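You operate a simulated robot arm through the tools that you are given. There is no shell and no other tool. Be economical: measure what you need, move in short steps, check, and stop when the job is done.

You run a simulated two-armed robot. Do the job below in one go: nothing can be reset, and whatever is moved stays where it is left.

TASK
Wipe up the spill on the top of the ledger table with the rag there and put it back.

The check looks at the end state, three seconds after you hand in, the way a careful person would. Anything else that was tipped, shoved, dropped, spilled or broken makes it a failure.

THE ROBOT
Two 6-joint arms with two-finger grippers on one trunk, on a base that drives. Base frame: it is fixed to the floor where the robot stands at the start and does not move with it; the origin is under the middle of the robot, x ahead of it, y to its left, z up. Readings come in mm, degrees, newtons and seconds.
The left shoulder is at the start at [61, 143, 900], the right one opposite. With the tool pointing down near the work surface each hand reaches from about 300 to 720 mm from the robot's upright axis, wherever it stands, measured 20 degrees to its own side. Payload 2.45 kg a hand.
The tool frame of a hand sits at the grasp point between the pads (the TCP): z along the fingers, y along the line on which they close. The tips reach 26 mm beyond it. Largest opening 96 mm; the body of the gripper starts 69 mm behind the TCP.
Orientation is told as [roll, pitch, yaw] about the base's x, y, z axes, in that order, counted from this pose: with the fingers straight down and closing along the base's y, the tool's x points along the base's -x, its y along +y and its z along -z.

THE INTERFACE
- The arms move only by the tool nudge_tool. It takes "left_deltas", "right_deltas" or both (then of equal length, played together; a hand with none holds still); each is a list of rows, each a list of 7 numbers: the shift along the tool's x, y, z in cm, then the turn, a rotation vector about the tool's x, y, z in degrees, then the opening, from 0 (shut) to 1 (fully open). In form: [[tx, ty, tz, rx, ry, rz, claw], ...]. A call has 1 to 8 rows; each row is the pose to reach, as a shift and turn from the pose commanded when the call began, along the tool's axes at that moment. Each row takes 0.2 s and may step no farther than 50 mm and 8.6 degrees from the row before; otherwise, or with a gripper value out of range, the whole call is refused. Where a pose cannot be reached the arm comes as near as it can. A force on the tool above 40 N (or 10 N above the force at the start of the call, whichever is more), or a blocked arm, ends the call early, and 0.2 s more pass. The fingers move at their own pace and stop on an object; they squeeze with about 37 N. The grip force told is the motor's: it shows also when the fingers shut on nothing. Time passes only in rows, and 0.2 s behind the last, so rows that repeat a pose let the fingers close. The reply holds the time, the measured pose of the TCP, the force on the tool along the base axes, the opening and the grip force, in the units named above and with some noise, with the torque about the TCP (base axes, N m) and any sound that the robot's microphone picked up.
- Cameras (640 x 400 px; columns grow to the right, rows downward): "scene" is now at [135.1, -4.5, 1497.1]; the picture's right is [-0.06, -1.00, 0.00], its down [-0.81, 0.05, -0.58] and it looks along [0.58, -0.04, -0.81] (base axes); focal length 295 px, centre (320, 200). "left" rides on the left gripper at [81, -3, -98] in its tool frame; the picture's right is [0.04, 1.00, 0.00], its down [-0.73, 0.03, -0.68] and it looks along [-0.68, 0.03, 0.73] (tool axes); focal length 256 px, centre (320, 200). "right" rides on the right gripper at [82, 3, -98] in its tool frame; the picture's right is [-0.04, 1.00, 0.00], its down [-0.73, -0.03, -0.68] and it looks along [-0.68, -0.03, 0.73] (tool axes); focal length 256 px, centre (320, 200). There is no depth. A picture from a camera that has moved, and an enlarged one, comes with that camera's place and axes in the base frame and with its lens.
- capture(camera): a new picture of that camera. No time passes.
- lift_body(by): slides the trunk up (or, below 0, down) by that many mm; the arms and the scene camera ride with it, the base frame stays. It gives what a move gives, with no picture.
- roll_base(legs): drives the robot by 1 to 6 legs, each [ahead, turn to the left] in mm and degrees, along the robot's own axes; the way and the turn of a leg run together, so that a leg with both is an arc; at most 1500 mm and 180 degrees a leg. The arms and the cameras ride along, it lands a little off, and it stops where it bumps. It gives what a move gives.
- aim_head(pan, tilt): turns the head with the scene camera to pan (to the left, within 86 degrees either way) and tilt (down, from -29 to 69), counted from straight ahead of the robot. It gives what a move gives.
- inspect(camera, box): a new picture of the part [left, top, right, bottom] of that camera's present view, enlarged. No time passes.
- close_job(): hands the job in; it is judged then, once.

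Go step by step. Nothing tells you exact positions but the pictures and the camera data: compare them with the known pose of the tool, close in by small moves and look again before you grip or let go. The budget is 120 turns and 92 pictures, counting those below and the enlarged ones. Unless the task says otherwise, let go and move clear before handing in, and close with one line.

The tools are called after ">>>" as a command line: name --argument value ..., lists and objects as JSON in quotes. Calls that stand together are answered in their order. nudge_tool: Moves the arms, as the interface text tells. Its arguments: {"type":"object","properties":{"left_deltas":{"type":"array","items":{"type":"array","items":{"type":"number"}}},"right_deltas":{"type":"array","items":{"type":"array","items":{"type":"number"}}}},"required":[]} The other tools are called the same way: lift_body (by) slides the trunk up or down; roll_base (legs) drives the base; aim_head (pan, tilt) turns the head that bears the scene camera; capture (camera) takes a picture; inspect (camera, box) takes an enlarged picture of a part of a camera's view; close_job () hands the job in.

At the start:

```text
t: 0.0
left_tcp_pos: [450.1, 286.2, 989.5]
left_orientation: [0.1, 0.0, -0.1]
left_wrist_force: [-0.5, -0.2, 0.9]
left_wrist_torque: [0.03, -0.04, 0.03]
left_grip_width: 96.0
left_grasp_force: 0.0
right_tcp_pos: [534.3, -204.4, 1021.4]
right_orientation: [0.0, 0.0, -0.1]
right_wrist_force: [-0.2, 0.4, -0.3]
right_wrist_torque: [0.01, 0.04, -0.01]
right_grip_width: 96.0
right_grasp_force: 0.0
trunk travel left (down, up): [-525.0, 65.0]
robot x, y, heading: [-0.3, -1.1, -0.1]
head pan, tilt: [-3.5, 54.2]
```

scene: 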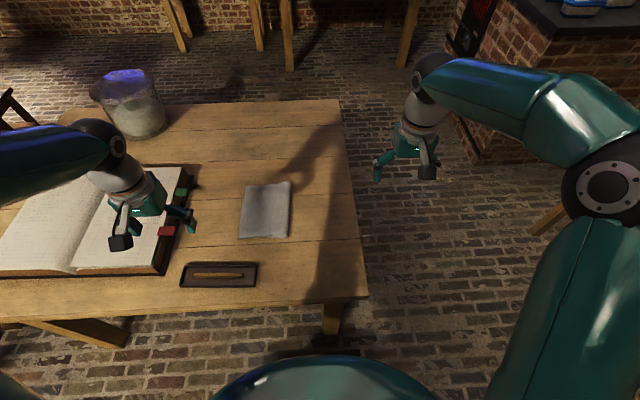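
right: 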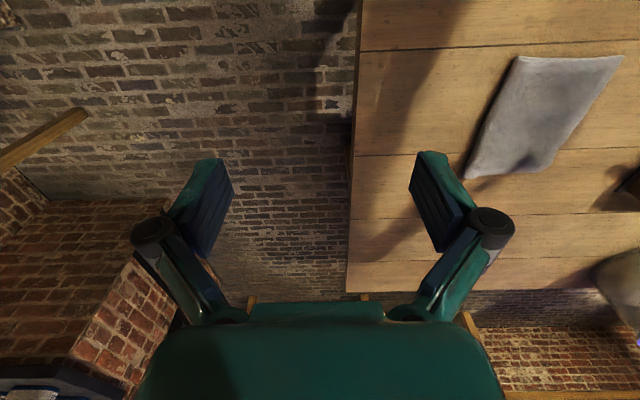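
left: 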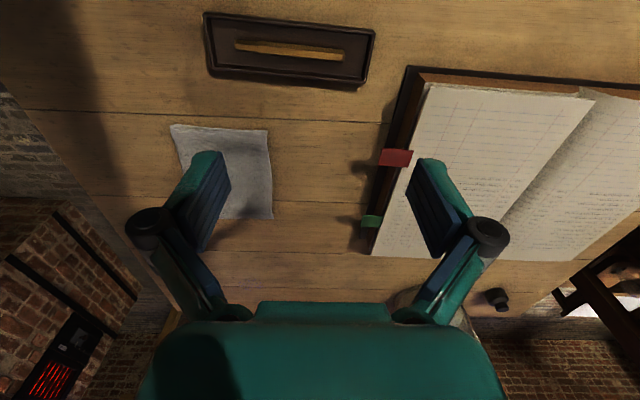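

I see the ledger table with an open book, a pen tray, a grey rag and a jug, but no obvious spill yet. I'll look closer.

>>> inspect --camera "scene" --box '[160, 90, 380, 310]'

>>> inspect --camera "scene" --box '[0, 60, 200, 300]'

>>> aim_head --pan 25 --tilt 50

>>> capture --camera "scene"

```text
1.82 times, centred on (270, 200) of scene
camera zoom: at [135.1, -4.5, 1497.1], right [-0.06, -1.0, 0.0], down [-0.81, 0.05, -0.58], along [0.58, -0.04, -0.81], focal length 536 px, centre (411, 200)
```

zoom: 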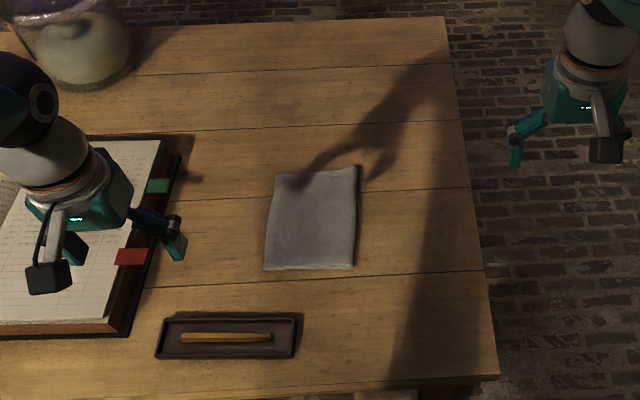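

```text
1.67 times, centred on (100, 180) of scene
camera zoom: at [135.1, -4.5, 1497.1], right [-0.06, -1.0, 0.0], down [-0.81, 0.05, -0.58], along [0.58, -0.04, -0.81], focal length 492 px, centre (687, 233)
```

zoom: 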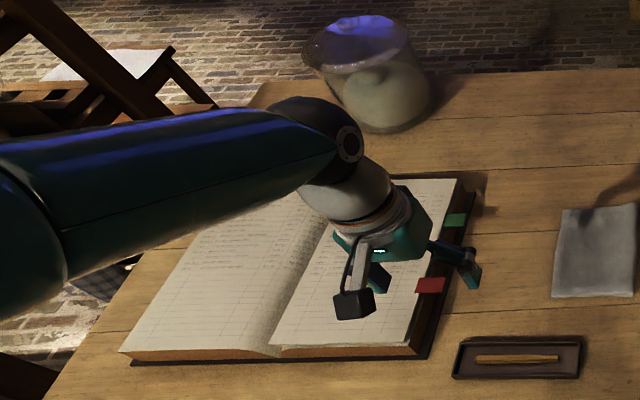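

```text
t: 0.9
left_tcp_pos: [451.1, 285.9, 989.6]
left_orientation: [-0.1, 0.0, -0.1]
left_wrist_force: [0.6, -0.3, -0.7]
left_wrist_torque: [0.03, 0.01, 0.01]
left_grip_width: 96.1
left_grasp_force: 0.0
right_tcp_pos: [532.6, -204.4, 1019.8]
right_orientation: [0.0, 0.0, -0.1]
right_wrist_force: [-0.3, 0.1, -0.5]
right_wrist_torque: [0.01, 0.02, 0.01]
right_grip_width: 95.7
right_grasp_force: 0.0
trunk travel left (down, up): [-525.0, 65.0]
robot x, y, heading: [-0.3, 2.8, -0.0]
head pan, tilt: [25.0, 50.0]
```

```text
86 pictures are left
camera scene: at [132.2, 32.5, 1502.6], right [0.42, -0.91, 0.0], down [-0.7, -0.32, -0.64], along [0.58, 0.27, -0.77], focal length 295 px, centre (320, 200)
```

scene: 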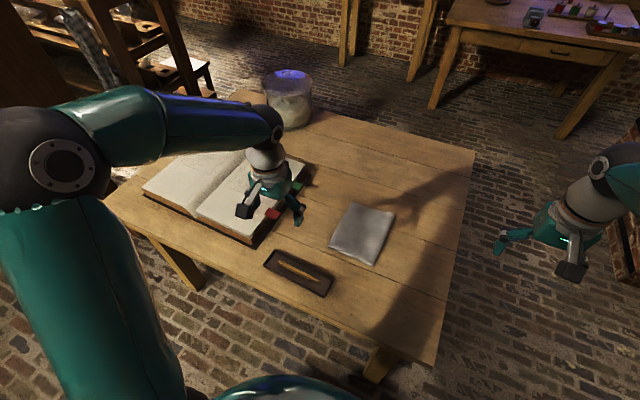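

No puddle is clear yet; the left arm hides part of the table and shadows confuse. I'll swing both hands outward and look again.

>>> nudge_tool --left_deltas '[[2, 3, -2, 0, 0, 0, 1], [4, 6, -4, 0, 0, 0, 1], [6, 9, -6, 0, 0, 0, 1], [8, 12, -8, 0, 0, 0, 1], [10, 15, -10, 0, 0, 0, 1], [12, 18, -10, 0, 0, 0, 1]]' --right_deltas '[[3, -2, -1, 0, 0, 0, 1], [6, -4, -2, 0, 0, 0, 1], [9, -6, -3, 0, 0, 0, 1], [12, -8, -4, 0, 0, 0, 1], [15, -10, -5, 0, 0, 0, 1], [18, -12, -5, 0, 0, 0, 1]]'

>>> capture --camera "scene"

>>> capture --camera "left"

```text
t: 2.3
left_tcp_pos: [328.3, 467.6, 1090.7]
left_orientation: [0.0, 0.0, -0.1]
left_wrist_force: [-1.0, 0.4, 0.2]
left_wrist_torque: [0.02, -0.02, -0.01]
left_grip_width: 95.8
left_grasp_force: 0.1
right_tcp_pos: [351.5, -322.4, 1070.3]
right_orientation: [0.0, -0.1, 0.0]
right_wrist_force: [-0.5, 0.9, 0.0]
right_wrist_torque: [0.01, -0.05, 0.0]
right_grip_width: 96.1
right_grasp_force: 0.1
trunk travel left (down, up): [-525.0, 65.0]
robot x, y, heading: [-1.1, 0.1, 0.1]
head pan, tilt: [25.0, 50.0]
```

```text
85 pictures are left
camera scene: at [130.3, 32.9, 1502.8], right [0.42, -0.91, 0.0], down [-0.69, -0.32, -0.64], along [0.58, 0.27, -0.77], focal length 295 px, centre (320, 200)
```

scene: 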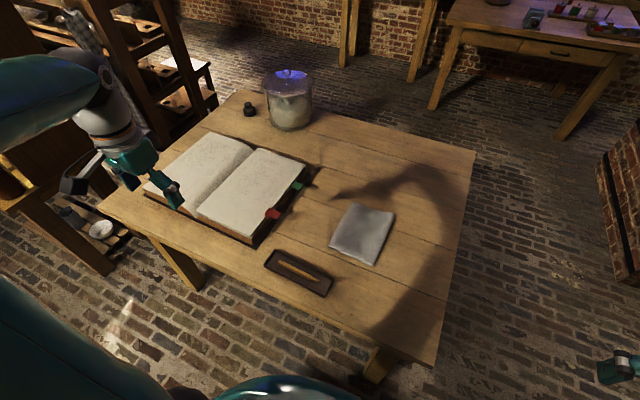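

```text
84 pictures are left
camera left: at [248.3, 463.6, 1189.6], right [-0.04, 1.0, 0.0], down [0.73, 0.03, 0.68], along [0.68, 0.03, -0.73], focal length 256 px, centre (320, 200)
```

left: 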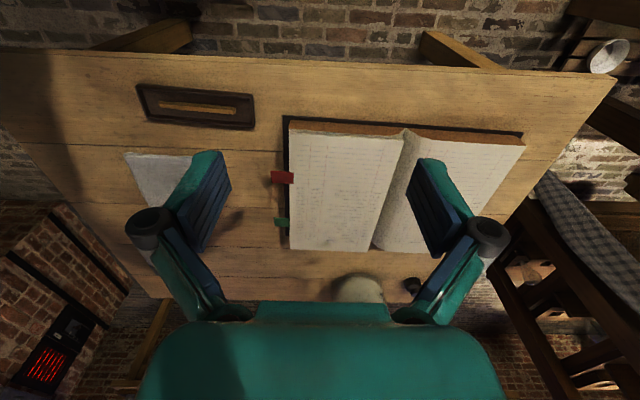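

The arm is out of the way now; I'll enlarge the right half, and the strip around the book and jar.

>>> inspect --camera "scene" --box '[290, 130, 480, 250]'

>>> inspect --camera "scene" --box '[200, 60, 390, 180]'

>>> inspect --camera "scene" --box '[270, 240, 460, 360]'

```text
3.33 times, centred on (385, 190) of scene
camera zoom: at [130.3, 32.9, 1502.8], right [0.42, -0.91, 0.0], down [-0.69, -0.32, -0.64], along [0.58, 0.27, -0.77], focal length 983 px, centre (103, 233)
```

zoom: 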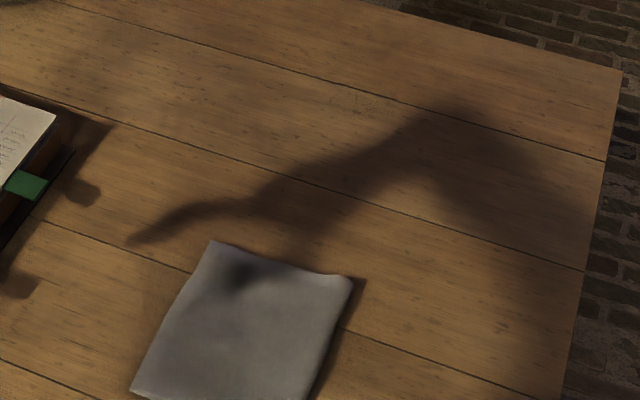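

```text
3.33 times, centred on (295, 120) of scene
camera zoom: at [130.3, 32.9, 1502.8], right [0.42, -0.91, 0.0], down [-0.69, -0.32, -0.64], along [0.58, 0.27, -0.77], focal length 983 px, centre (403, 467)
```

zoom: 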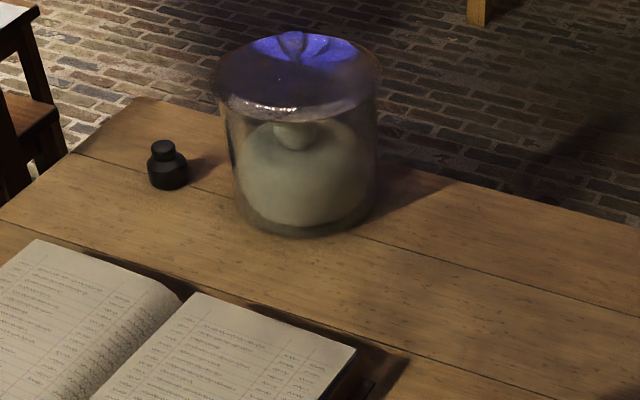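

```text
3.33 times, centred on (365, 300) of scene
camera zoom: at [130.3, 32.9, 1502.8], right [0.42, -0.91, 0.0], down [-0.69, -0.32, -0.64], along [0.58, 0.27, -0.77], focal length 983 px, centre (170, -133)
```

zoom: 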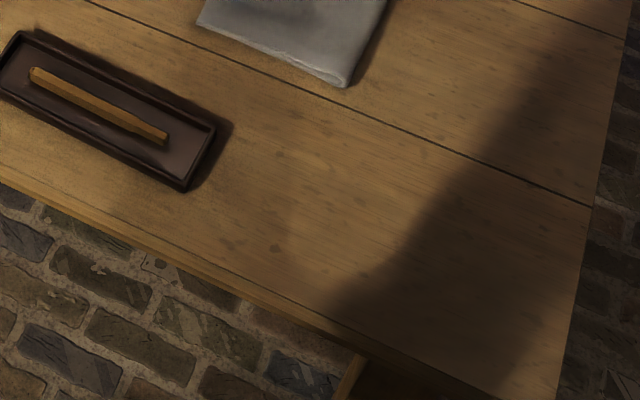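

Still no obvious puddle; the dark shapes may be shadows. I'll view from the right wrist camera and move the right hand farther away to see which dark areas stay.

>>> nudge_tool --right_deltas '[[0, -4, -2, 0, 0, 0, 1], [0, -8, -4, 0, 0, 0, 1], [0, -12, -6, 0, 0, 0, 1], [0, -16, -8, 0, 0, 0, 1], [0, -20, -10, 0, 0, 0, 1]]'

>>> inspect --camera "scene" --box '[250, 110, 490, 360]'

>>> capture --camera "right"

```text
t: 3.5
left_tcp_pos: [331.3, 466.6, 1090.6]
left_orientation: [0.0, 0.0, -0.1]
left_wrist_force: [0.1, -0.2, 0.4]
left_wrist_torque: [0.03, 0.0, -0.05]
left_grip_width: 96.1
left_grasp_force: 0.1
right_tcp_pos: [353.1, -524.2, 1170.0]
right_orientation: [0.1, 0.2, 0.1]
right_wrist_force: [0.4, 0.2, 0.6]
right_wrist_torque: [-0.01, -0.02, -0.01]
right_grip_width: 96.0
right_grasp_force: 0.1
trunk travel left (down, up): [-525.0, 65.0]
robot x, y, heading: [3.5, -3.3, -0.1]
head pan, tilt: [25.0, 50.0]
```

```text
1.60 times, centred on (370, 235) of scene
camera zoom: at [132.1, 31.5, 1502.6], right [0.42, -0.91, 0.0], down [-0.69, -0.32, -0.64], along [0.58, 0.27, -0.77], focal length 472 px, centre (240, 144)
```

zoom: 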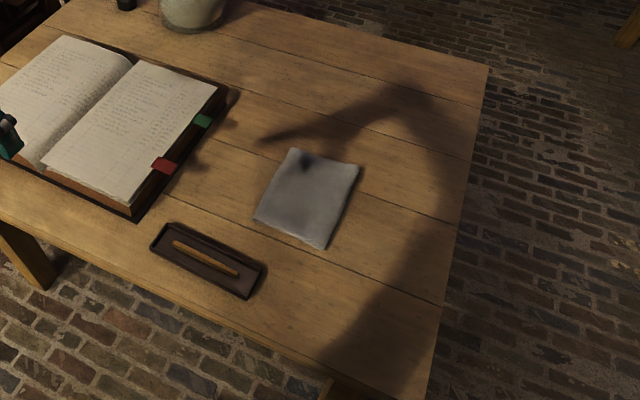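

```text
79 pictures are left
camera right: at [271.2, -521.8, 1269.3], right [0.04, 1.0, 0.0], down [0.73, -0.03, 0.68], along [0.68, -0.03, -0.74], focal length 256 px, centre (320, 200)
```

right: 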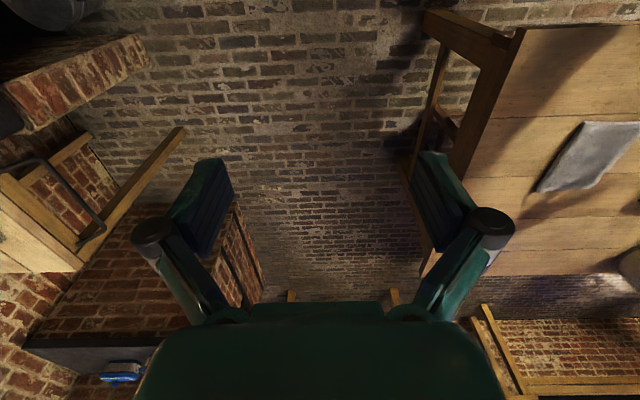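

The broad shadow is from the robot's body and left arm. I'll back off to clear the shadow and view the bare table.

>>> roll_base --legs '[[-500, 0]]'

>>> aim_head --pan 8 --tilt 38

>>> capture --camera "scene"

```text
t: 6.5
left_tcp_pos: [-173.8, 468.3, 1090.5]
left_orientation: [0.1, 0.1, -0.1]
left_wrist_force: [-0.2, 0.7, -1.0]
left_wrist_torque: [-0.03, -0.08, -0.02]
left_grip_width: 96.0
left_grasp_force: 0.1
right_tcp_pos: [-149.4, -523.1, 1170.1]
right_orientation: [0.1, 0.0, 0.0]
right_wrist_force: [-0.1, -0.5, -0.1]
right_wrist_torque: [-0.02, -0.02, 0.02]
right_grip_width: 95.9
right_grasp_force: 0.0
trunk travel left (down, up): [-525.0, 65.0]
robot x, y, heading: [-503.6, -2.5, -0.0]
head pan, tilt: [25.0, 50.0]
```

```text
t: 7.3
left_tcp_pos: [-171.5, 467.0, 1091.4]
left_orientation: [0.1, 0.0, 0.1]
left_wrist_force: [-0.1, -0.6, 0.3]
left_wrist_torque: [0.01, -0.02, 0.06]
left_grip_width: 96.2
left_grasp_force: 0.1
right_tcp_pos: [-149.3, -522.8, 1171.8]
right_orientation: [0.0, 0.0, 0.0]
right_wrist_force: [0.1, -0.2, -0.8]
right_wrist_torque: [-0.01, -0.01, 0.0]
right_grip_width: 96.0
right_grasp_force: 0.0
trunk travel left (down, up): [-525.0, 65.0]
robot x, y, heading: [-500.8, 0.5, -0.0]
head pan, tilt: [8.0, 38.0]
```

```text
78 pictures are left
camera scene: at [-355.5, 12.3, 1519.8], right [0.14, -0.99, 0.0], down [-0.61, -0.09, -0.79], along [0.78, 0.11, -0.62], focal length 295 px, centre (320, 200)
```

scene: 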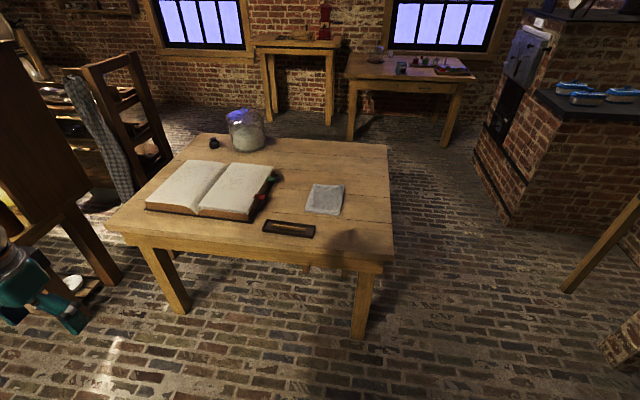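

>>> inspect --camera "scene" --box '[250, 130, 410, 270]'

>>> inspect --camera "scene" --box '[100, 90, 280, 230]'

```text
2.86 times, centred on (330, 200) of scene
camera zoom: at [-355.5, 12.3, 1519.8], right [0.14, -0.99, 0.0], down [-0.61, -0.09, -0.79], along [0.78, 0.11, -0.62], focal length 843 px, centre (291, 200)
```

zoom: 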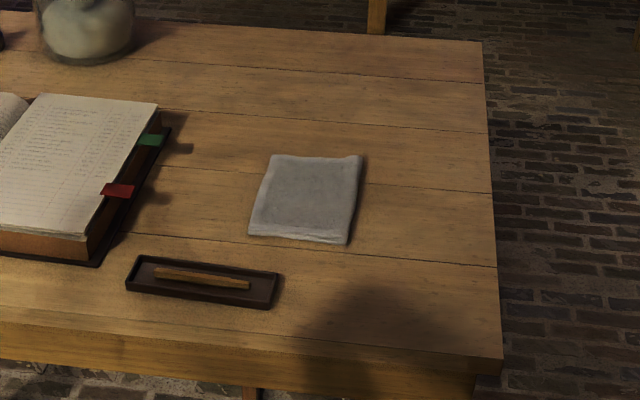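

```text
2.86 times, centred on (190, 160) of scene
camera zoom: at [-355.5, 12.3, 1519.8], right [0.14, -0.99, 0.0], down [-0.61, -0.09, -0.79], along [0.78, 0.11, -0.62], focal length 843 px, centre (691, 314)
```

zoom: 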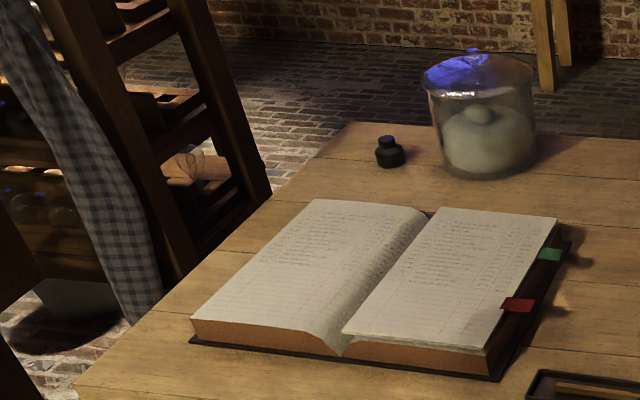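

The shadows moved off, and still no visible puddle, so it may be clear liquid. I'll tuck the left hand in, lower the trunk, and look at a grazing angle against the window reflections.

>>> nudge_tool --left_deltas '[[0, -5, 0, 0, 0, 0, 1], [0, -10, 0, 0, 0, 0, 1], [0, -15, 0, 0, 0, 0, 1], [0, -20, 0, 0, 0, 0, 1]]' --right_deltas '[[0, 5, 0, 0, 0, 0, 1], [0, 10, 0, 0, 0, 0, 1], [0, 15, 0, 0, 0, 0, 1], [0, 20, 0, 0, 0, 0, 1]]'

>>> lift_body --by -350

>>> aim_head --pan 8 --tilt 22

>>> capture --camera "scene"

```text
t: 8.3
left_tcp_pos: [-173.1, 267.2, 1092.2]
left_orientation: [0.1, 0.0, -0.1]
left_wrist_force: [-0.7, 0.3, -1.2]
left_wrist_torque: [0.02, 0.02, -0.02]
left_grip_width: 96.0
left_grasp_force: 0.2
right_tcp_pos: [-149.0, -322.6, 1171.1]
right_orientation: [0.0, 0.0, 0.0]
right_wrist_force: [1.0, -0.2, 0.4]
right_wrist_torque: [-0.01, 0.02, 0.0]
right_grip_width: 96.0
right_grasp_force: 0.1
trunk travel left (down, up): [-525.0, 65.0]
robot x, y, heading: [-500.9, -2.8, -0.1]
head pan, tilt: [8.0, 38.0]
```

```text
t: 11.7
left_tcp_pos: [-172.1, 267.7, 741.5]
left_orientation: [-0.1, -0.1, 0.0]
left_wrist_force: [-0.3, 0.5, 0.2]
left_wrist_torque: [-0.03, 0.0, -0.02]
left_grip_width: 96.0
left_grasp_force: 0.1
right_tcp_pos: [-149.7, -324.5, 821.0]
right_orientation: [0.0, 0.0, 0.0]
right_wrist_force: [-0.7, -0.3, -0.3]
right_wrist_torque: [0.01, 0.02, 0.01]
right_grip_width: 96.2
right_grasp_force: 0.0
trunk travel left (down, up): [-175.0, 415.0]
robot x, y, heading: [-499.8, -0.7, -0.0]
head pan, tilt: [8.0, 38.0]
```

```text
t: 12.5
left_tcp_pos: [-172.4, 267.7, 741.2]
left_orientation: [-0.1, -0.1, 0.1]
left_wrist_force: [0.4, 0.3, 0.3]
left_wrist_torque: [-0.02, 0.01, 0.02]
left_grip_width: 96.1
left_grasp_force: 0.1
right_tcp_pos: [-148.8, -324.0, 821.8]
right_orientation: [0.0, 0.0, 0.0]
right_wrist_force: [0.1, -0.4, 0.8]
right_wrist_torque: [-0.01, -0.01, -0.02]
right_grip_width: 96.2
right_grasp_force: 0.1
trunk travel left (down, up): [-175.0, 415.0]
robot x, y, heading: [-502.8, 0.9, 0.3]
head pan, tilt: [8.0, 22.0]
```

```text
75 pictures are left
camera scene: at [-349.3, 13.1, 1195.0], right [0.14, -0.99, 0.0], down [-0.37, -0.05, -0.93], along [0.92, 0.13, -0.38], focal length 295 px, centre (320, 200)
```

scene: 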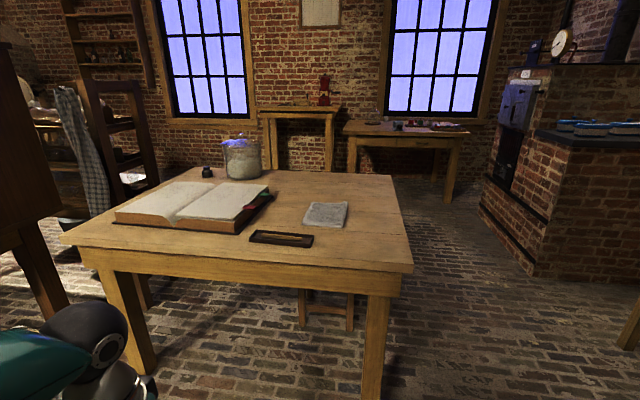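

>>> inspect --camera "scene" --box '[230, 160, 420, 280]'

>>> inspect --camera "scene" --box '[60, 130, 280, 270]'

>>> inspect --camera "scene" --box '[190, 130, 300, 200]'

```text
3.33 times, centred on (325, 220) of scene
camera zoom: at [-349.3, 13.1, 1195.0], right [0.14, -0.99, 0.0], down [-0.37, -0.05, -0.93], along [0.92, 0.13, -0.38], focal length 983 px, centre (303, 133)
```

zoom: 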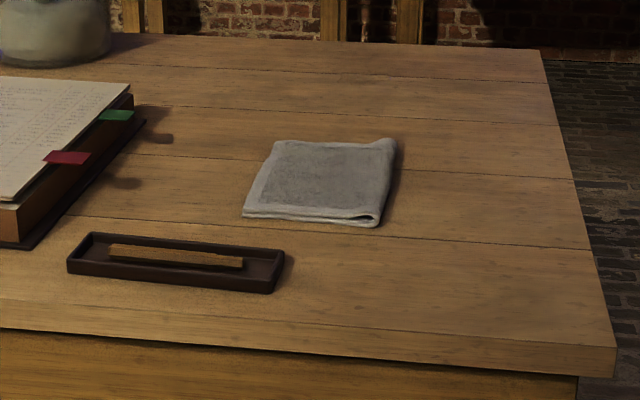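

```text
2.86 times, centred on (170, 200) of scene
camera zoom: at [-349.3, 13.1, 1195.0], right [0.14, -0.99, 0.0], down [-0.37, -0.05, -0.93], along [0.92, 0.13, -0.38], focal length 843 px, centre (749, 200)
```

zoom: 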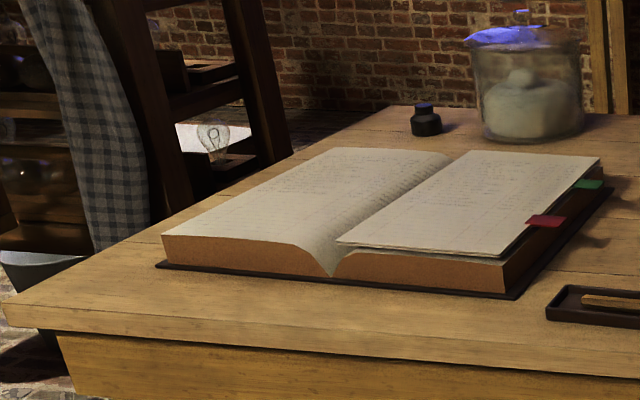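

```text
5.71 times, centred on (245, 165) of scene
camera zoom: at [-349.3, 13.1, 1195.0], right [0.14, -0.99, 0.0], down [-0.37, -0.05, -0.93], along [0.92, 0.13, -0.38], focal length 1686 px, centre (749, 400)
```

zoom: 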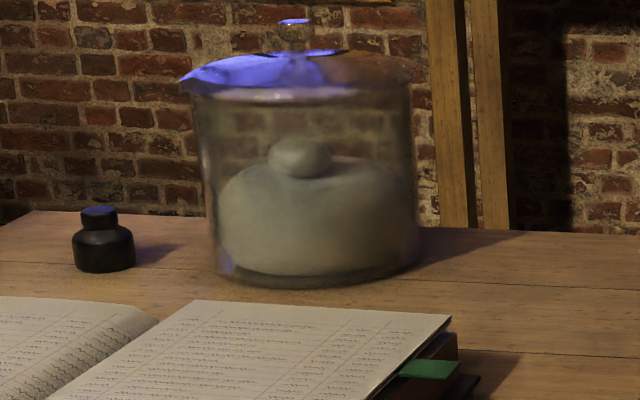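

There's a faint sheen near the front-right corner, where the shadow was earlier. I'll zoom in on it.

>>> inspect --camera "scene" --box '[330, 220, 420, 276]'

>>> lift_body --by -150

>>> inspect --camera "scene" --box '[60, 140, 460, 390]'

```text
7.11 times, centred on (375, 248) of scene
camera zoom: at [-349.3, 13.1, 1195.0], right [0.14, -0.99, 0.0], down [-0.37, -0.05, -0.93], along [0.92, 0.13, -0.38], focal length 2098 px, centre (-71, -141)
```

zoom: 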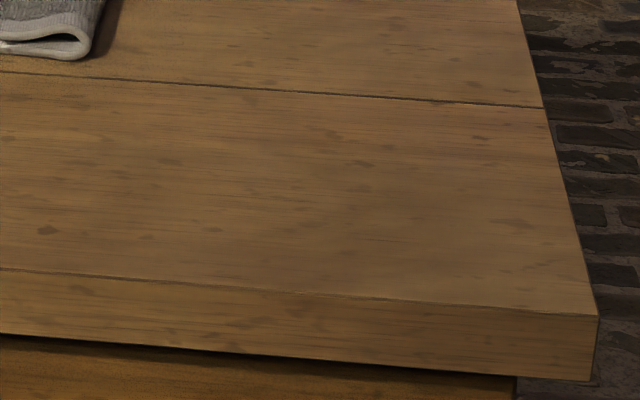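

```text
t: 14.3
left_tcp_pos: [-173.3, 268.0, 591.6]
left_orientation: [0.1, 0.0, 0.0]
left_wrist_force: [0.8, 0.4, 0.9]
left_wrist_torque: [-0.01, 0.01, 0.01]
left_grip_width: 96.1
left_grasp_force: 0.1
right_tcp_pos: [-149.9, -323.1, 671.3]
right_orientation: [0.1, 0.0, 0.0]
right_wrist_force: [-0.7, -0.1, -0.6]
right_wrist_torque: [-0.01, -0.01, -0.01]
right_grip_width: 95.8
right_grasp_force: 0.0
trunk travel left (down, up): [-25.0, 565.0]
robot x, y, heading: [-500.6, -2.5, 0.1]
head pan, tilt: [8.0, 22.0]
```

```text
1.60 times, centred on (260, 265) of scene
camera zoom: at [-349.3, 13.1, 1045.1], right [0.14, -0.99, 0.0], down [-0.37, -0.05, -0.93], along [0.92, 0.13, -0.37], focal length 472 px, centre (416, 96)
```

zoom: 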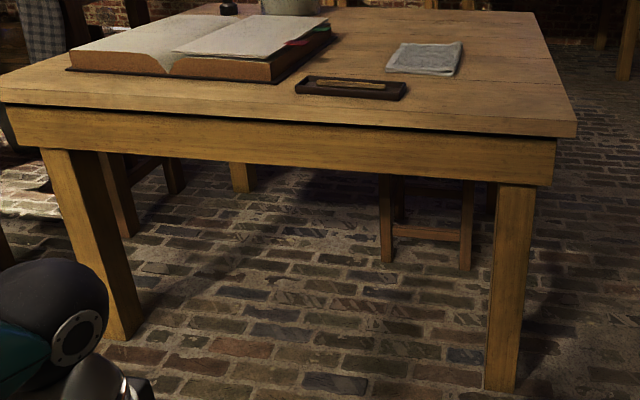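

No puddle visible from the front even at a grazing angle. I'll raise the trunk and drive around to the right side of the table to see behind the jar.

>>> lift_body --by 500

>>> roll_base --legs '[[0, -45], [1060, 0], [0, 45], [450, 0]]'

>>> aim_head --pan 75 --tilt 42

>>> capture --camera "scene"

```text
refused: 500 is not a number from -400 to 400
```

```text
t: 22.2
left_tcp_pos: [665.0, -792.7, 592.1]
left_orientation: [0.0, -0.1, -45.2]
left_wrist_force: [0.1, -0.3, 0.6]
left_wrist_torque: [-0.04, -0.01, 0.03]
left_grip_width: 96.2
left_grasp_force: 0.0
right_tcp_pos: [258.8, -1220.1, 671.6]
right_orientation: [0.3, 1.2, -45.8]
right_wrist_force: [-1.7, 9.9, -0.2]
right_wrist_torque: [-0.34, -0.07, -0.46]
right_grip_width: 92.1
right_grasp_force: 0.0
trunk travel left (down, up): [-25.0, 565.0]
robot x, y, heading: [241.8, -745.5, -44.5]
head pan, tilt: [8.0, 22.0]
stopped in leg 2: the force on the tool passed its limit at 43 N (the readings are from after the stop); the commanded pose is now the measured one
```

```text
t: 23.6
left_tcp_pos: [665.6, -791.7, 593.4]
left_orientation: [0.0, 0.0, -45.2]
left_wrist_force: [0.1, -0.1, 0.5]
left_wrist_torque: [0.02, -0.02, 0.0]
left_grip_width: 96.1
left_grasp_force: 0.2
right_tcp_pos: [259.2, -1219.5, 673.0]
right_orientation: [0.2, 1.0, -45.9]
right_wrist_force: [-4.2, 16.7, 0.8]
right_wrist_torque: [-0.52, -0.12, -0.79]
right_grip_width: 90.8
right_grasp_force: 0.1
trunk travel left (down, up): [-25.0, 565.0]
robot x, y, heading: [245.2, -744.4, -44.5]
head pan, tilt: [75.0, 42.0]
```

```text
69 pictures are left
camera scene: at [360.3, -743.9, 1014.0], right [0.51, -0.86, 0.0], down [-0.58, -0.34, -0.74], along [0.64, 0.38, -0.67], focal length 295 px, centre (320, 200)
```

scene: 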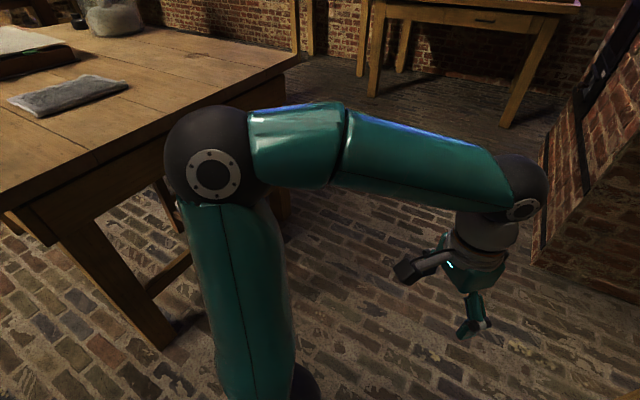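

The lift was refused and my right hand touched something on the right while driving. I'll see what it is before moving.

>>> capture --camera "right"

>>> aim_head --pan -40 --tilt 40

>>> capture --camera "scene"

```text
68 pictures are left
camera right: at [204.9, -1160.9, 772.4], right [0.74, 0.67, 0.0], down [0.5, -0.56, 0.67], along [0.45, -0.49, -0.75], focal length 256 px, centre (320, 200)
```

right: 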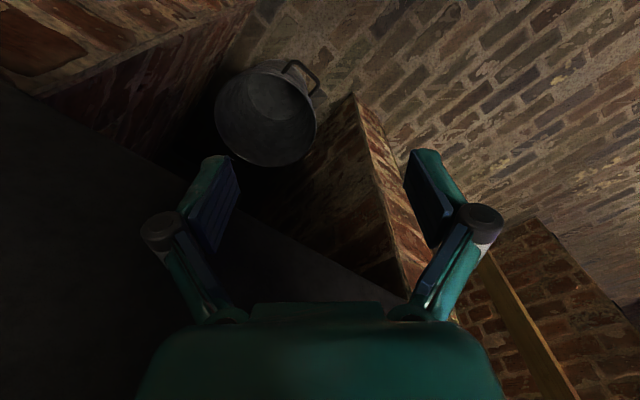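

```text
t: 25.6
left_tcp_pos: [665.1, -792.3, 593.3]
left_orientation: [-0.1, 0.0, -45.3]
left_wrist_force: [0.9, 0.4, 0.4]
left_wrist_torque: [0.03, 0.02, 0.02]
left_grip_width: 96.0
left_grasp_force: 0.1
right_tcp_pos: [259.6, -1220.3, 672.0]
right_orientation: [0.2, 1.0, -45.9]
right_wrist_force: [-0.9, 15.6, 1.1]
right_wrist_torque: [-0.61, 0.0, -0.55]
right_grip_width: 90.6
right_grasp_force: 0.1
trunk travel left (down, up): [-25.0, 565.0]
robot x, y, heading: [243.8, -750.6, -44.4]
head pan, tilt: [-40.0, 40.0]
```

```text
67 pictures are left
camera scene: at [296.7, -871.0, 1017.0], right [-1.0, -0.1, 0.0], down [-0.06, 0.64, -0.77], along [0.07, -0.76, -0.64], focal length 295 px, centre (320, 200)
```

scene: 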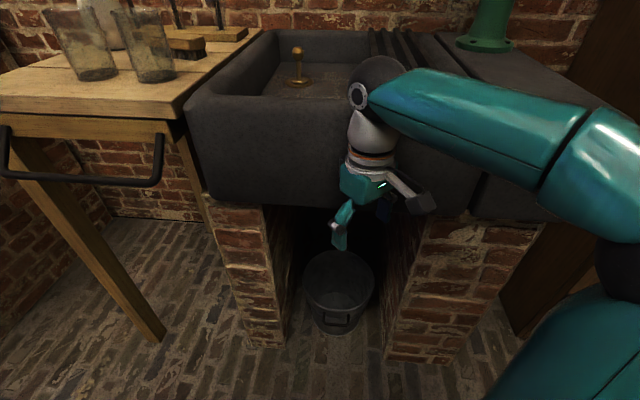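

The hand only touched the heavy stone sink's front; nothing moved. I'll back off the way I came, and lift the trunk.

>>> roll_base --legs '[[-250, 0]]'

>>> lift_body --by 400

>>> aim_head --pan 70 --tilt 45

>>> capture --camera "scene"

```text
t: 27.4
left_tcp_pos: [487.4, -615.4, 591.5]
left_orientation: [-0.1, -0.1, -45.1]
left_wrist_force: [-0.1, -0.1, 0.8]
left_wrist_torque: [0.02, -0.02, -0.01]
left_grip_width: 95.9
left_grasp_force: 0.0
right_tcp_pos: [81.3, -1046.0, 671.9]
right_orientation: [0.2, 1.0, -45.7]
right_wrist_force: [0.1, 0.7, -0.6]
right_wrist_torque: [-0.02, -0.01, 0.0]
right_grip_width: 96.1
right_grasp_force: 0.0
trunk travel left (down, up): [-25.0, 565.0]
robot x, y, heading: [65.3, -568.9, -44.4]
head pan, tilt: [-40.0, 40.0]
```

```text
t: 31.2
left_tcp_pos: [486.4, -615.0, 993.0]
left_orientation: [0.1, -0.1, -45.2]
left_wrist_force: [0.5, -0.3, 1.1]
left_wrist_torque: [0.0, 0.01, -0.03]
left_grip_width: 95.9
left_grasp_force: 0.0
right_tcp_pos: [80.3, -1044.9, 1072.2]
right_orientation: [0.2, 0.9, -45.7]
right_wrist_force: [0.6, 0.4, -0.3]
right_wrist_torque: [-0.02, -0.02, -0.01]
right_grip_width: 95.9
right_grasp_force: 0.0
trunk travel left (down, up): [-425.0, 165.0]
robot x, y, heading: [65.6, -568.5, -44.4]
head pan, tilt: [-40.0, 40.0]
```

```text
t: 33.1
left_tcp_pos: [487.4, -616.1, 992.7]
left_orientation: [0.0, 0.0, -45.2]
left_wrist_force: [-0.3, 0.5, 0.2]
left_wrist_torque: [0.0, 0.01, -0.01]
left_grip_width: 96.0
left_grasp_force: 0.1
right_tcp_pos: [81.4, -1045.2, 1072.0]
right_orientation: [0.2, 1.0, -45.6]
right_wrist_force: [-0.1, -0.2, 0.1]
right_wrist_torque: [0.02, -0.01, -0.01]
right_grip_width: 96.1
right_grasp_force: 0.1
trunk travel left (down, up): [-425.0, 165.0]
robot x, y, heading: [66.8, -570.7, -44.4]
head pan, tilt: [70.0, 45.0]
```

```text
66 pictures are left
camera scene: at [183.2, -576.8, 1409.6], right [0.43, -0.9, 0.0], down [-0.64, -0.31, -0.71], along [0.64, 0.31, -0.71], focal length 295 px, centre (320, 200)
```

scene: 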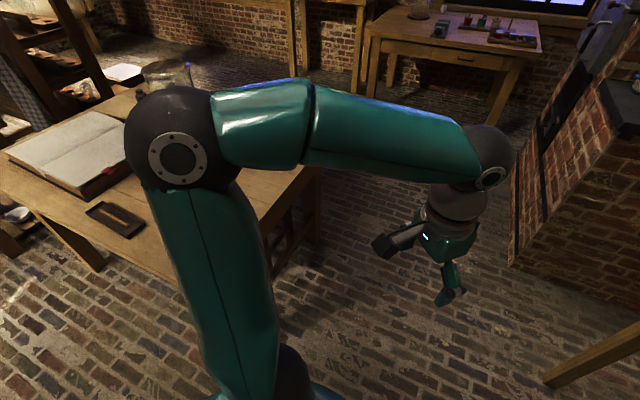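

The left arm blocks the view. I'll raise the trunk, straighten, drive along the right side of the table and turn to face it.

>>> lift_body --by 100

>>> roll_base --legs '[[0, 35], [720, 0], [0, 99]]'

>>> aim_head --pan 0 --tilt 38

>>> capture --camera "scene"

```text
t: 34.4
left_tcp_pos: [486.2, -616.5, 1092.6]
left_orientation: [0.0, 0.1, -45.2]
left_wrist_force: [-0.1, -0.3, 0.0]
left_wrist_torque: [0.04, -0.01, 0.0]
left_grip_width: 95.8
left_grasp_force: 0.0
right_tcp_pos: [80.8, -1046.5, 1173.2]
right_orientation: [0.1, 1.1, -45.7]
right_wrist_force: [-1.0, 0.1, 0.1]
right_wrist_torque: [-0.03, 0.0, -0.01]
right_grip_width: 96.1
right_grasp_force: 0.1
trunk travel left (down, up): [-525.0, 65.0]
robot x, y, heading: [68.1, -570.1, -44.4]
head pan, tilt: [70.0, 45.0]
```

```text
t: 44.4
left_tcp_pos: [561.1, -315.4, 1093.4]
left_orientation: [-0.2, 0.1, 81.1]
left_wrist_force: [-0.2, 0.0, 0.4]
left_wrist_torque: [-0.04, -0.04, -0.01]
left_grip_width: 96.0
left_grasp_force: 0.0
right_tcp_pos: [1147.8, -389.1, 1172.8]
right_orientation: [0.1, 1.1, 80.6]
right_wrist_force: [-0.8, -0.2, -0.3]
right_wrist_torque: [-0.03, -0.06, 0.0]
right_grip_width: 96.2
right_grasp_force: 0.1
trunk travel left (down, up): [-525.0, 65.0]
robot x, y, heading: [807.5, -691.8, 82.3]
head pan, tilt: [70.0, 45.0]
stopped in leg 3: the robot was blocked; the commanded pose is now the measured one
```

```text
t: 45.8
left_tcp_pos: [564.4, -315.7, 1093.7]
left_orientation: [0.0, 0.1, 81.1]
left_wrist_force: [-0.8, 0.5, 0.3]
left_wrist_torque: [-0.02, 0.01, 0.01]
left_grip_width: 96.1
left_grasp_force: 0.0
right_tcp_pos: [1150.1, -389.5, 1172.8]
right_orientation: [0.2, 0.9, 80.5]
right_wrist_force: [0.3, -0.5, 0.3]
right_wrist_torque: [0.01, 0.01, 0.0]
right_grip_width: 95.9
right_grasp_force: 0.0
trunk travel left (down, up): [-525.0, 65.0]
robot x, y, heading: [815.6, -691.5, 82.3]
head pan, tilt: [0.0, 38.0]
```

```text
65 pictures are left
camera scene: at [833.9, -545.0, 1519.8], right [0.99, -0.13, 0.0], down [-0.08, -0.61, -0.79], along [0.1, 0.78, -0.62], focal length 295 px, centre (320, 200)
```

scene: 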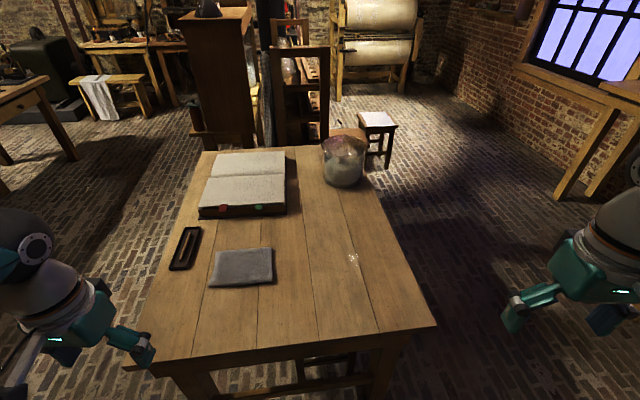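

I found a clear glint near (353,258) — a transparent spill. I'll zoom in, and also check what blocked the turn.

>>> inspect --camera "scene" --box '[270, 190, 430, 330]'

>>> aim_head --pan -86 --tilt 50

>>> capture --camera "scene"

>>> aim_head --pan 86 --tilt 50

>>> capture --camera "scene"

```text
2.86 times, centred on (350, 260) of scene
camera zoom: at [833.9, -545.0, 1519.8], right [0.99, -0.13, 0.0], down [-0.08, -0.61, -0.79], along [0.1, 0.78, -0.62], focal length 843 px, centre (234, 29)
```

zoom: 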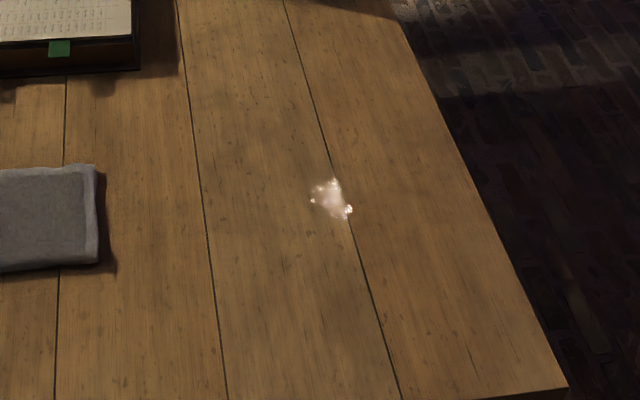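

```text
t: 47.4
left_tcp_pos: [562.5, -315.9, 1094.0]
left_orientation: [0.0, 0.0, 81.2]
left_wrist_force: [0.9, -0.5, -0.1]
left_wrist_torque: [-0.02, -0.01, -0.03]
left_grip_width: 96.0
left_grasp_force: 0.0
right_tcp_pos: [1150.8, -388.9, 1172.7]
right_orientation: [0.3, 1.1, 80.6]
right_wrist_force: [0.2, 0.0, -0.2]
right_wrist_torque: [0.01, -0.03, 0.02]
right_grip_width: 95.8
right_grasp_force: 0.0
trunk travel left (down, up): [-525.0, 65.0]
robot x, y, heading: [812.6, -688.5, 82.3]
head pan, tilt: [-85.9, 50.0]
```

```text
63 pictures are left
camera scene: at [899.2, -635.4, 1502.7], right [-0.06, -1.0, 0.0], down [-0.76, 0.05, -0.64], along [0.64, -0.04, -0.77], focal length 295 px, centre (320, 200)
```

scene: 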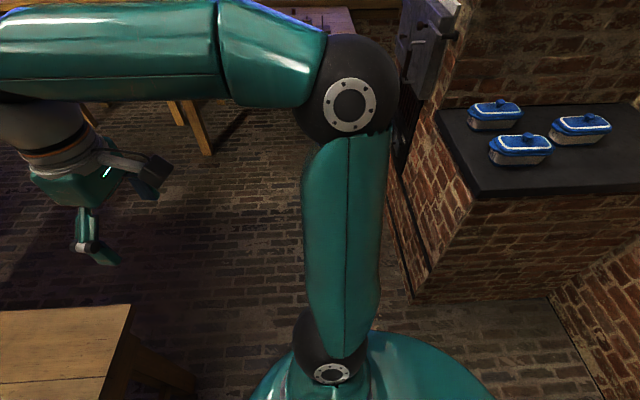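

```text
t: 50.0
left_tcp_pos: [563.9, -315.6, 1093.6]
left_orientation: [0.0, 0.1, 81.1]
left_wrist_force: [-0.6, 0.3, 0.9]
left_wrist_torque: [0.0, -0.01, 0.02]
left_grip_width: 95.9
left_grasp_force: 0.0
right_tcp_pos: [1149.2, -389.4, 1172.9]
right_orientation: [0.1, 1.0, 80.4]
right_wrist_force: [0.3, 0.1, -0.3]
right_wrist_torque: [0.01, 0.03, 0.04]
right_grip_width: 95.9
right_grasp_force: 0.2
trunk travel left (down, up): [-525.0, 65.0]
robot x, y, heading: [816.0, -689.6, 82.3]
head pan, tilt: [85.9, 50.0]
```

```text
62 pictures are left
camera scene: at [747.0, -614.9, 1502.7], right [0.2, 0.98, 0.0], down [0.75, -0.16, -0.64], along [-0.63, 0.13, -0.77], focal length 295 px, centre (320, 200)
```

scene: 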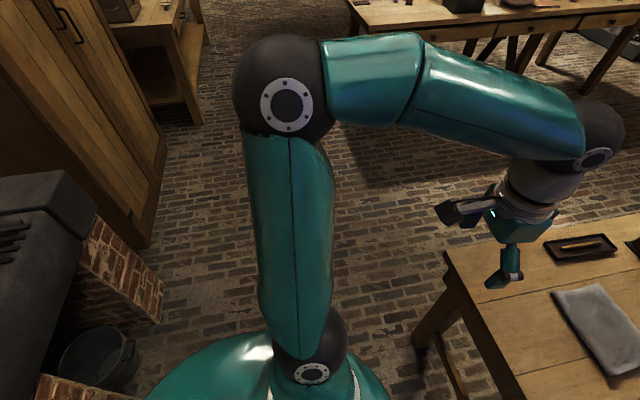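

The spill is a clear puddle with its glint near (1040,134), about 360 mm beyond the rag. I'll drive closer to the table, facing it, in two steps.

>>> roll_base --legs '[[150, 0]]'

>>> aim_head --pan 0 --tilt 52

>>> capture --camera "scene"

```text
t: 51.4
left_tcp_pos: [583.2, -164.1, 1092.4]
left_orientation: [0.0, 0.3, 81.0]
left_wrist_force: [0.8, -0.2, 0.2]
left_wrist_torque: [-0.08, 0.02, 0.03]
left_grip_width: 96.0
left_grasp_force: 0.0
right_tcp_pos: [1170.9, -238.4, 1171.6]
right_orientation: [0.2, 1.1, 80.5]
right_wrist_force: [-1.1, 0.3, 0.6]
right_wrist_torque: [-0.03, 0.02, -0.01]
right_grip_width: 96.0
right_grasp_force: 0.0
trunk travel left (down, up): [-525.0, 65.0]
robot x, y, heading: [834.9, -542.5, 82.2]
head pan, tilt: [85.9, 50.0]
```

```text
t: 53.0
left_tcp_pos: [584.3, -165.7, 1094.5]
left_orientation: [0.0, 0.1, 81.1]
left_wrist_force: [-0.2, -0.8, -0.1]
left_wrist_torque: [0.01, 0.04, 0.01]
left_grip_width: 96.2
left_grasp_force: 0.0
right_tcp_pos: [1170.4, -239.8, 1173.5]
right_orientation: [0.2, 1.2, 80.5]
right_wrist_force: [-1.2, -0.1, -0.2]
right_wrist_torque: [0.03, 0.04, -0.02]
right_grip_width: 95.8
right_grasp_force: 0.0
trunk travel left (down, up): [-525.0, 65.0]
robot x, y, heading: [836.7, -540.9, 82.2]
head pan, tilt: [0.0, 52.0]
```

```text
61 pictures are left
camera scene: at [852.6, -406.2, 1500.0], right [0.99, -0.13, 0.0], down [-0.11, -0.78, -0.62], along [0.08, 0.61, -0.79], focal length 295 px, centre (320, 200)
```

scene: 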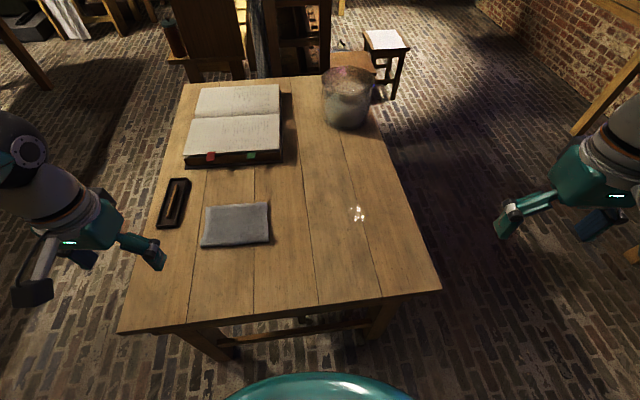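

>>> inspect --camera "scene" --box '[316, 184, 396, 234]'

>>> inspect --camera "scene" --box '[140, 160, 300, 260]'

>>> roll_base --legs '[[100, 0]]'

>>> capture --camera "scene"

```text
8.00 times, centred on (356, 209) of scene
camera zoom: at [852.6, -406.2, 1500.0], right [0.99, -0.13, 0.0], down [-0.11, -0.78, -0.62], along [0.08, 0.61, -0.79], focal length 2360 px, centre (32, 128)
```

zoom: 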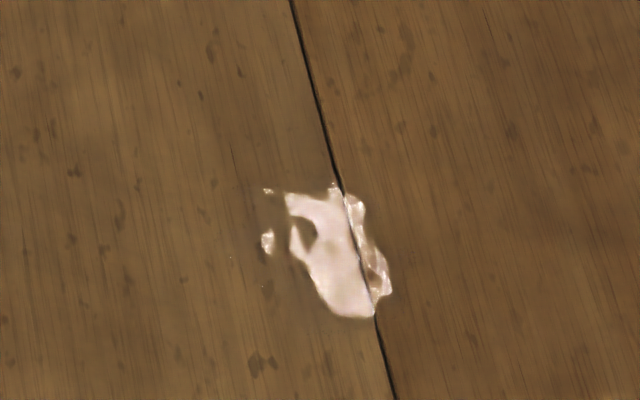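

```text
4.00 times, centred on (220, 210) of scene
camera zoom: at [852.6, -406.2, 1500.0], right [0.99, -0.13, 0.0], down [-0.11, -0.78, -0.62], along [0.08, 0.61, -0.79], focal length 1180 px, centre (720, 160)
```

zoom: 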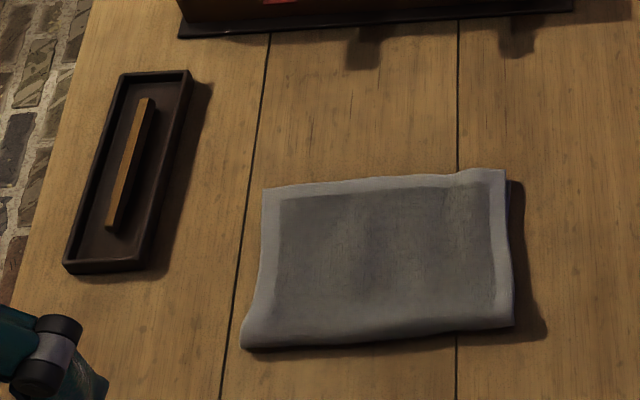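

```text
t: 54.1
left_tcp_pos: [597.6, -63.6, 1092.7]
left_orientation: [0.0, 0.1, 81.0]
left_wrist_force: [0.7, -0.2, -0.1]
left_wrist_torque: [-0.03, 0.02, 0.01]
left_grip_width: 96.1
left_grasp_force: 0.0
right_tcp_pos: [1184.3, -137.9, 1173.1]
right_orientation: [0.2, 1.2, 80.4]
right_wrist_force: [-0.5, 0.3, -0.8]
right_wrist_torque: [-0.07, 0.02, 0.05]
right_grip_width: 96.2
right_grasp_force: 0.1
trunk travel left (down, up): [-525.0, 65.0]
robot x, y, heading: [846.4, -440.0, 82.2]
head pan, tilt: [0.0, 52.0]
```

```text
58 pictures are left
camera scene: at [866.5, -303.2, 1499.8], right [0.99, -0.13, 0.0], down [-0.11, -0.78, -0.61], along [0.08, 0.61, -0.79], focal length 295 px, centre (320, 200)
```

scene: 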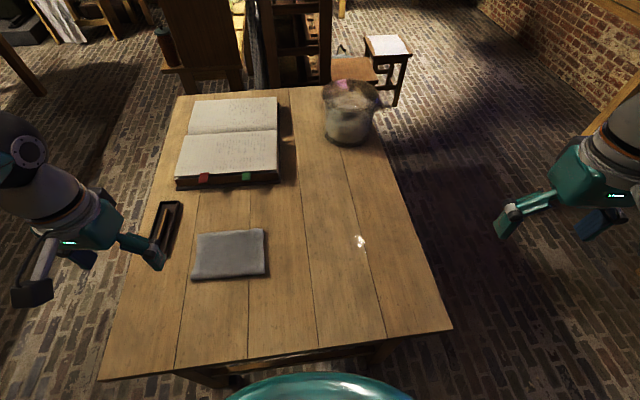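

>>> inspect --camera "scene" --box '[320, 217, 400, 267]'

>>> aim_head --pan -20 --tilt 52

>>> capture --camera "scene"

>>> capture --camera "left"

```text
8.00 times, centred on (360, 242) of scene
camera zoom: at [866.5, -303.2, 1499.8], right [0.99, -0.13, 0.0], down [-0.11, -0.78, -0.61], along [0.08, 0.61, -0.79], focal length 2360 px, centre (0, -136)
```

zoom: 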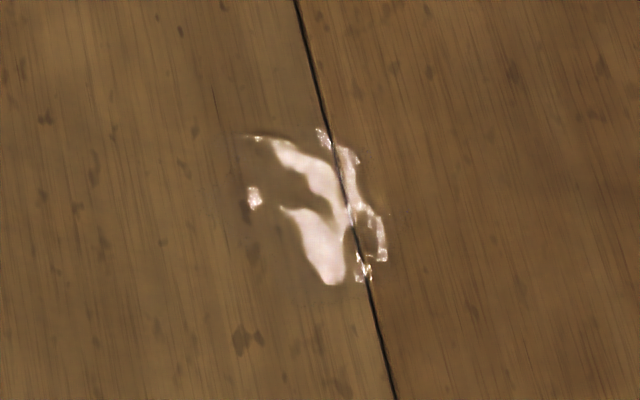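

```text
t: 55.0
left_tcp_pos: [596.8, -66.1, 1093.3]
left_orientation: [0.0, 0.0, 81.1]
left_wrist_force: [0.7, -0.4, 0.2]
left_wrist_torque: [0.03, -0.04, -0.04]
left_grip_width: 96.2
left_grasp_force: 0.0
right_tcp_pos: [1183.7, -138.0, 1173.3]
right_orientation: [0.1, 1.0, 80.6]
right_wrist_force: [-0.3, 0.1, 0.1]
right_wrist_torque: [-0.02, 0.01, -0.03]
right_grip_width: 96.1
right_grasp_force: 0.2
trunk travel left (down, up): [-525.0, 65.0]
robot x, y, heading: [845.1, -435.4, 82.1]
head pan, tilt: [-20.0, 52.0]
```

```text
56 pictures are left
camera scene: at [891.0, -313.3, 1500.0], right [0.89, -0.46, 0.0], down [-0.37, -0.7, -0.62], along [0.29, 0.55, -0.79], focal length 295 px, centre (320, 200)
```

scene: 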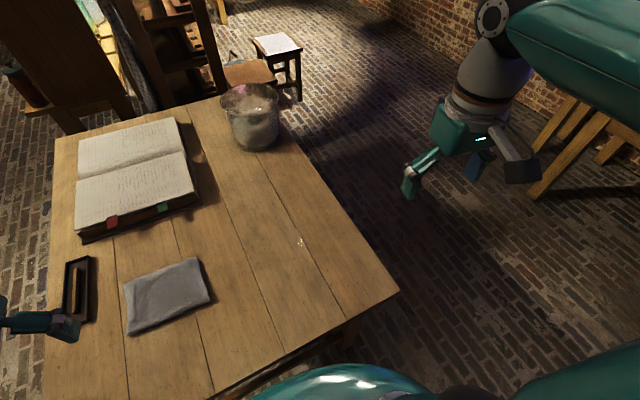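

```text
55 pictures are left
camera left: at [588.4, -147.7, 1193.6], right [-0.99, 0.12, 0.0], down [0.08, 0.73, 0.68], along [0.08, 0.67, -0.73], focal length 256 px, centre (320, 200)
```

left: 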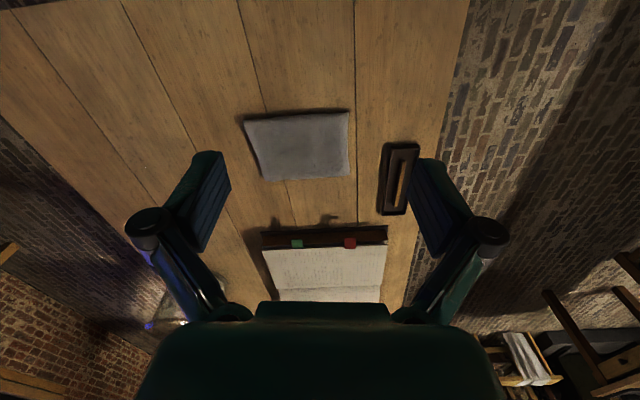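

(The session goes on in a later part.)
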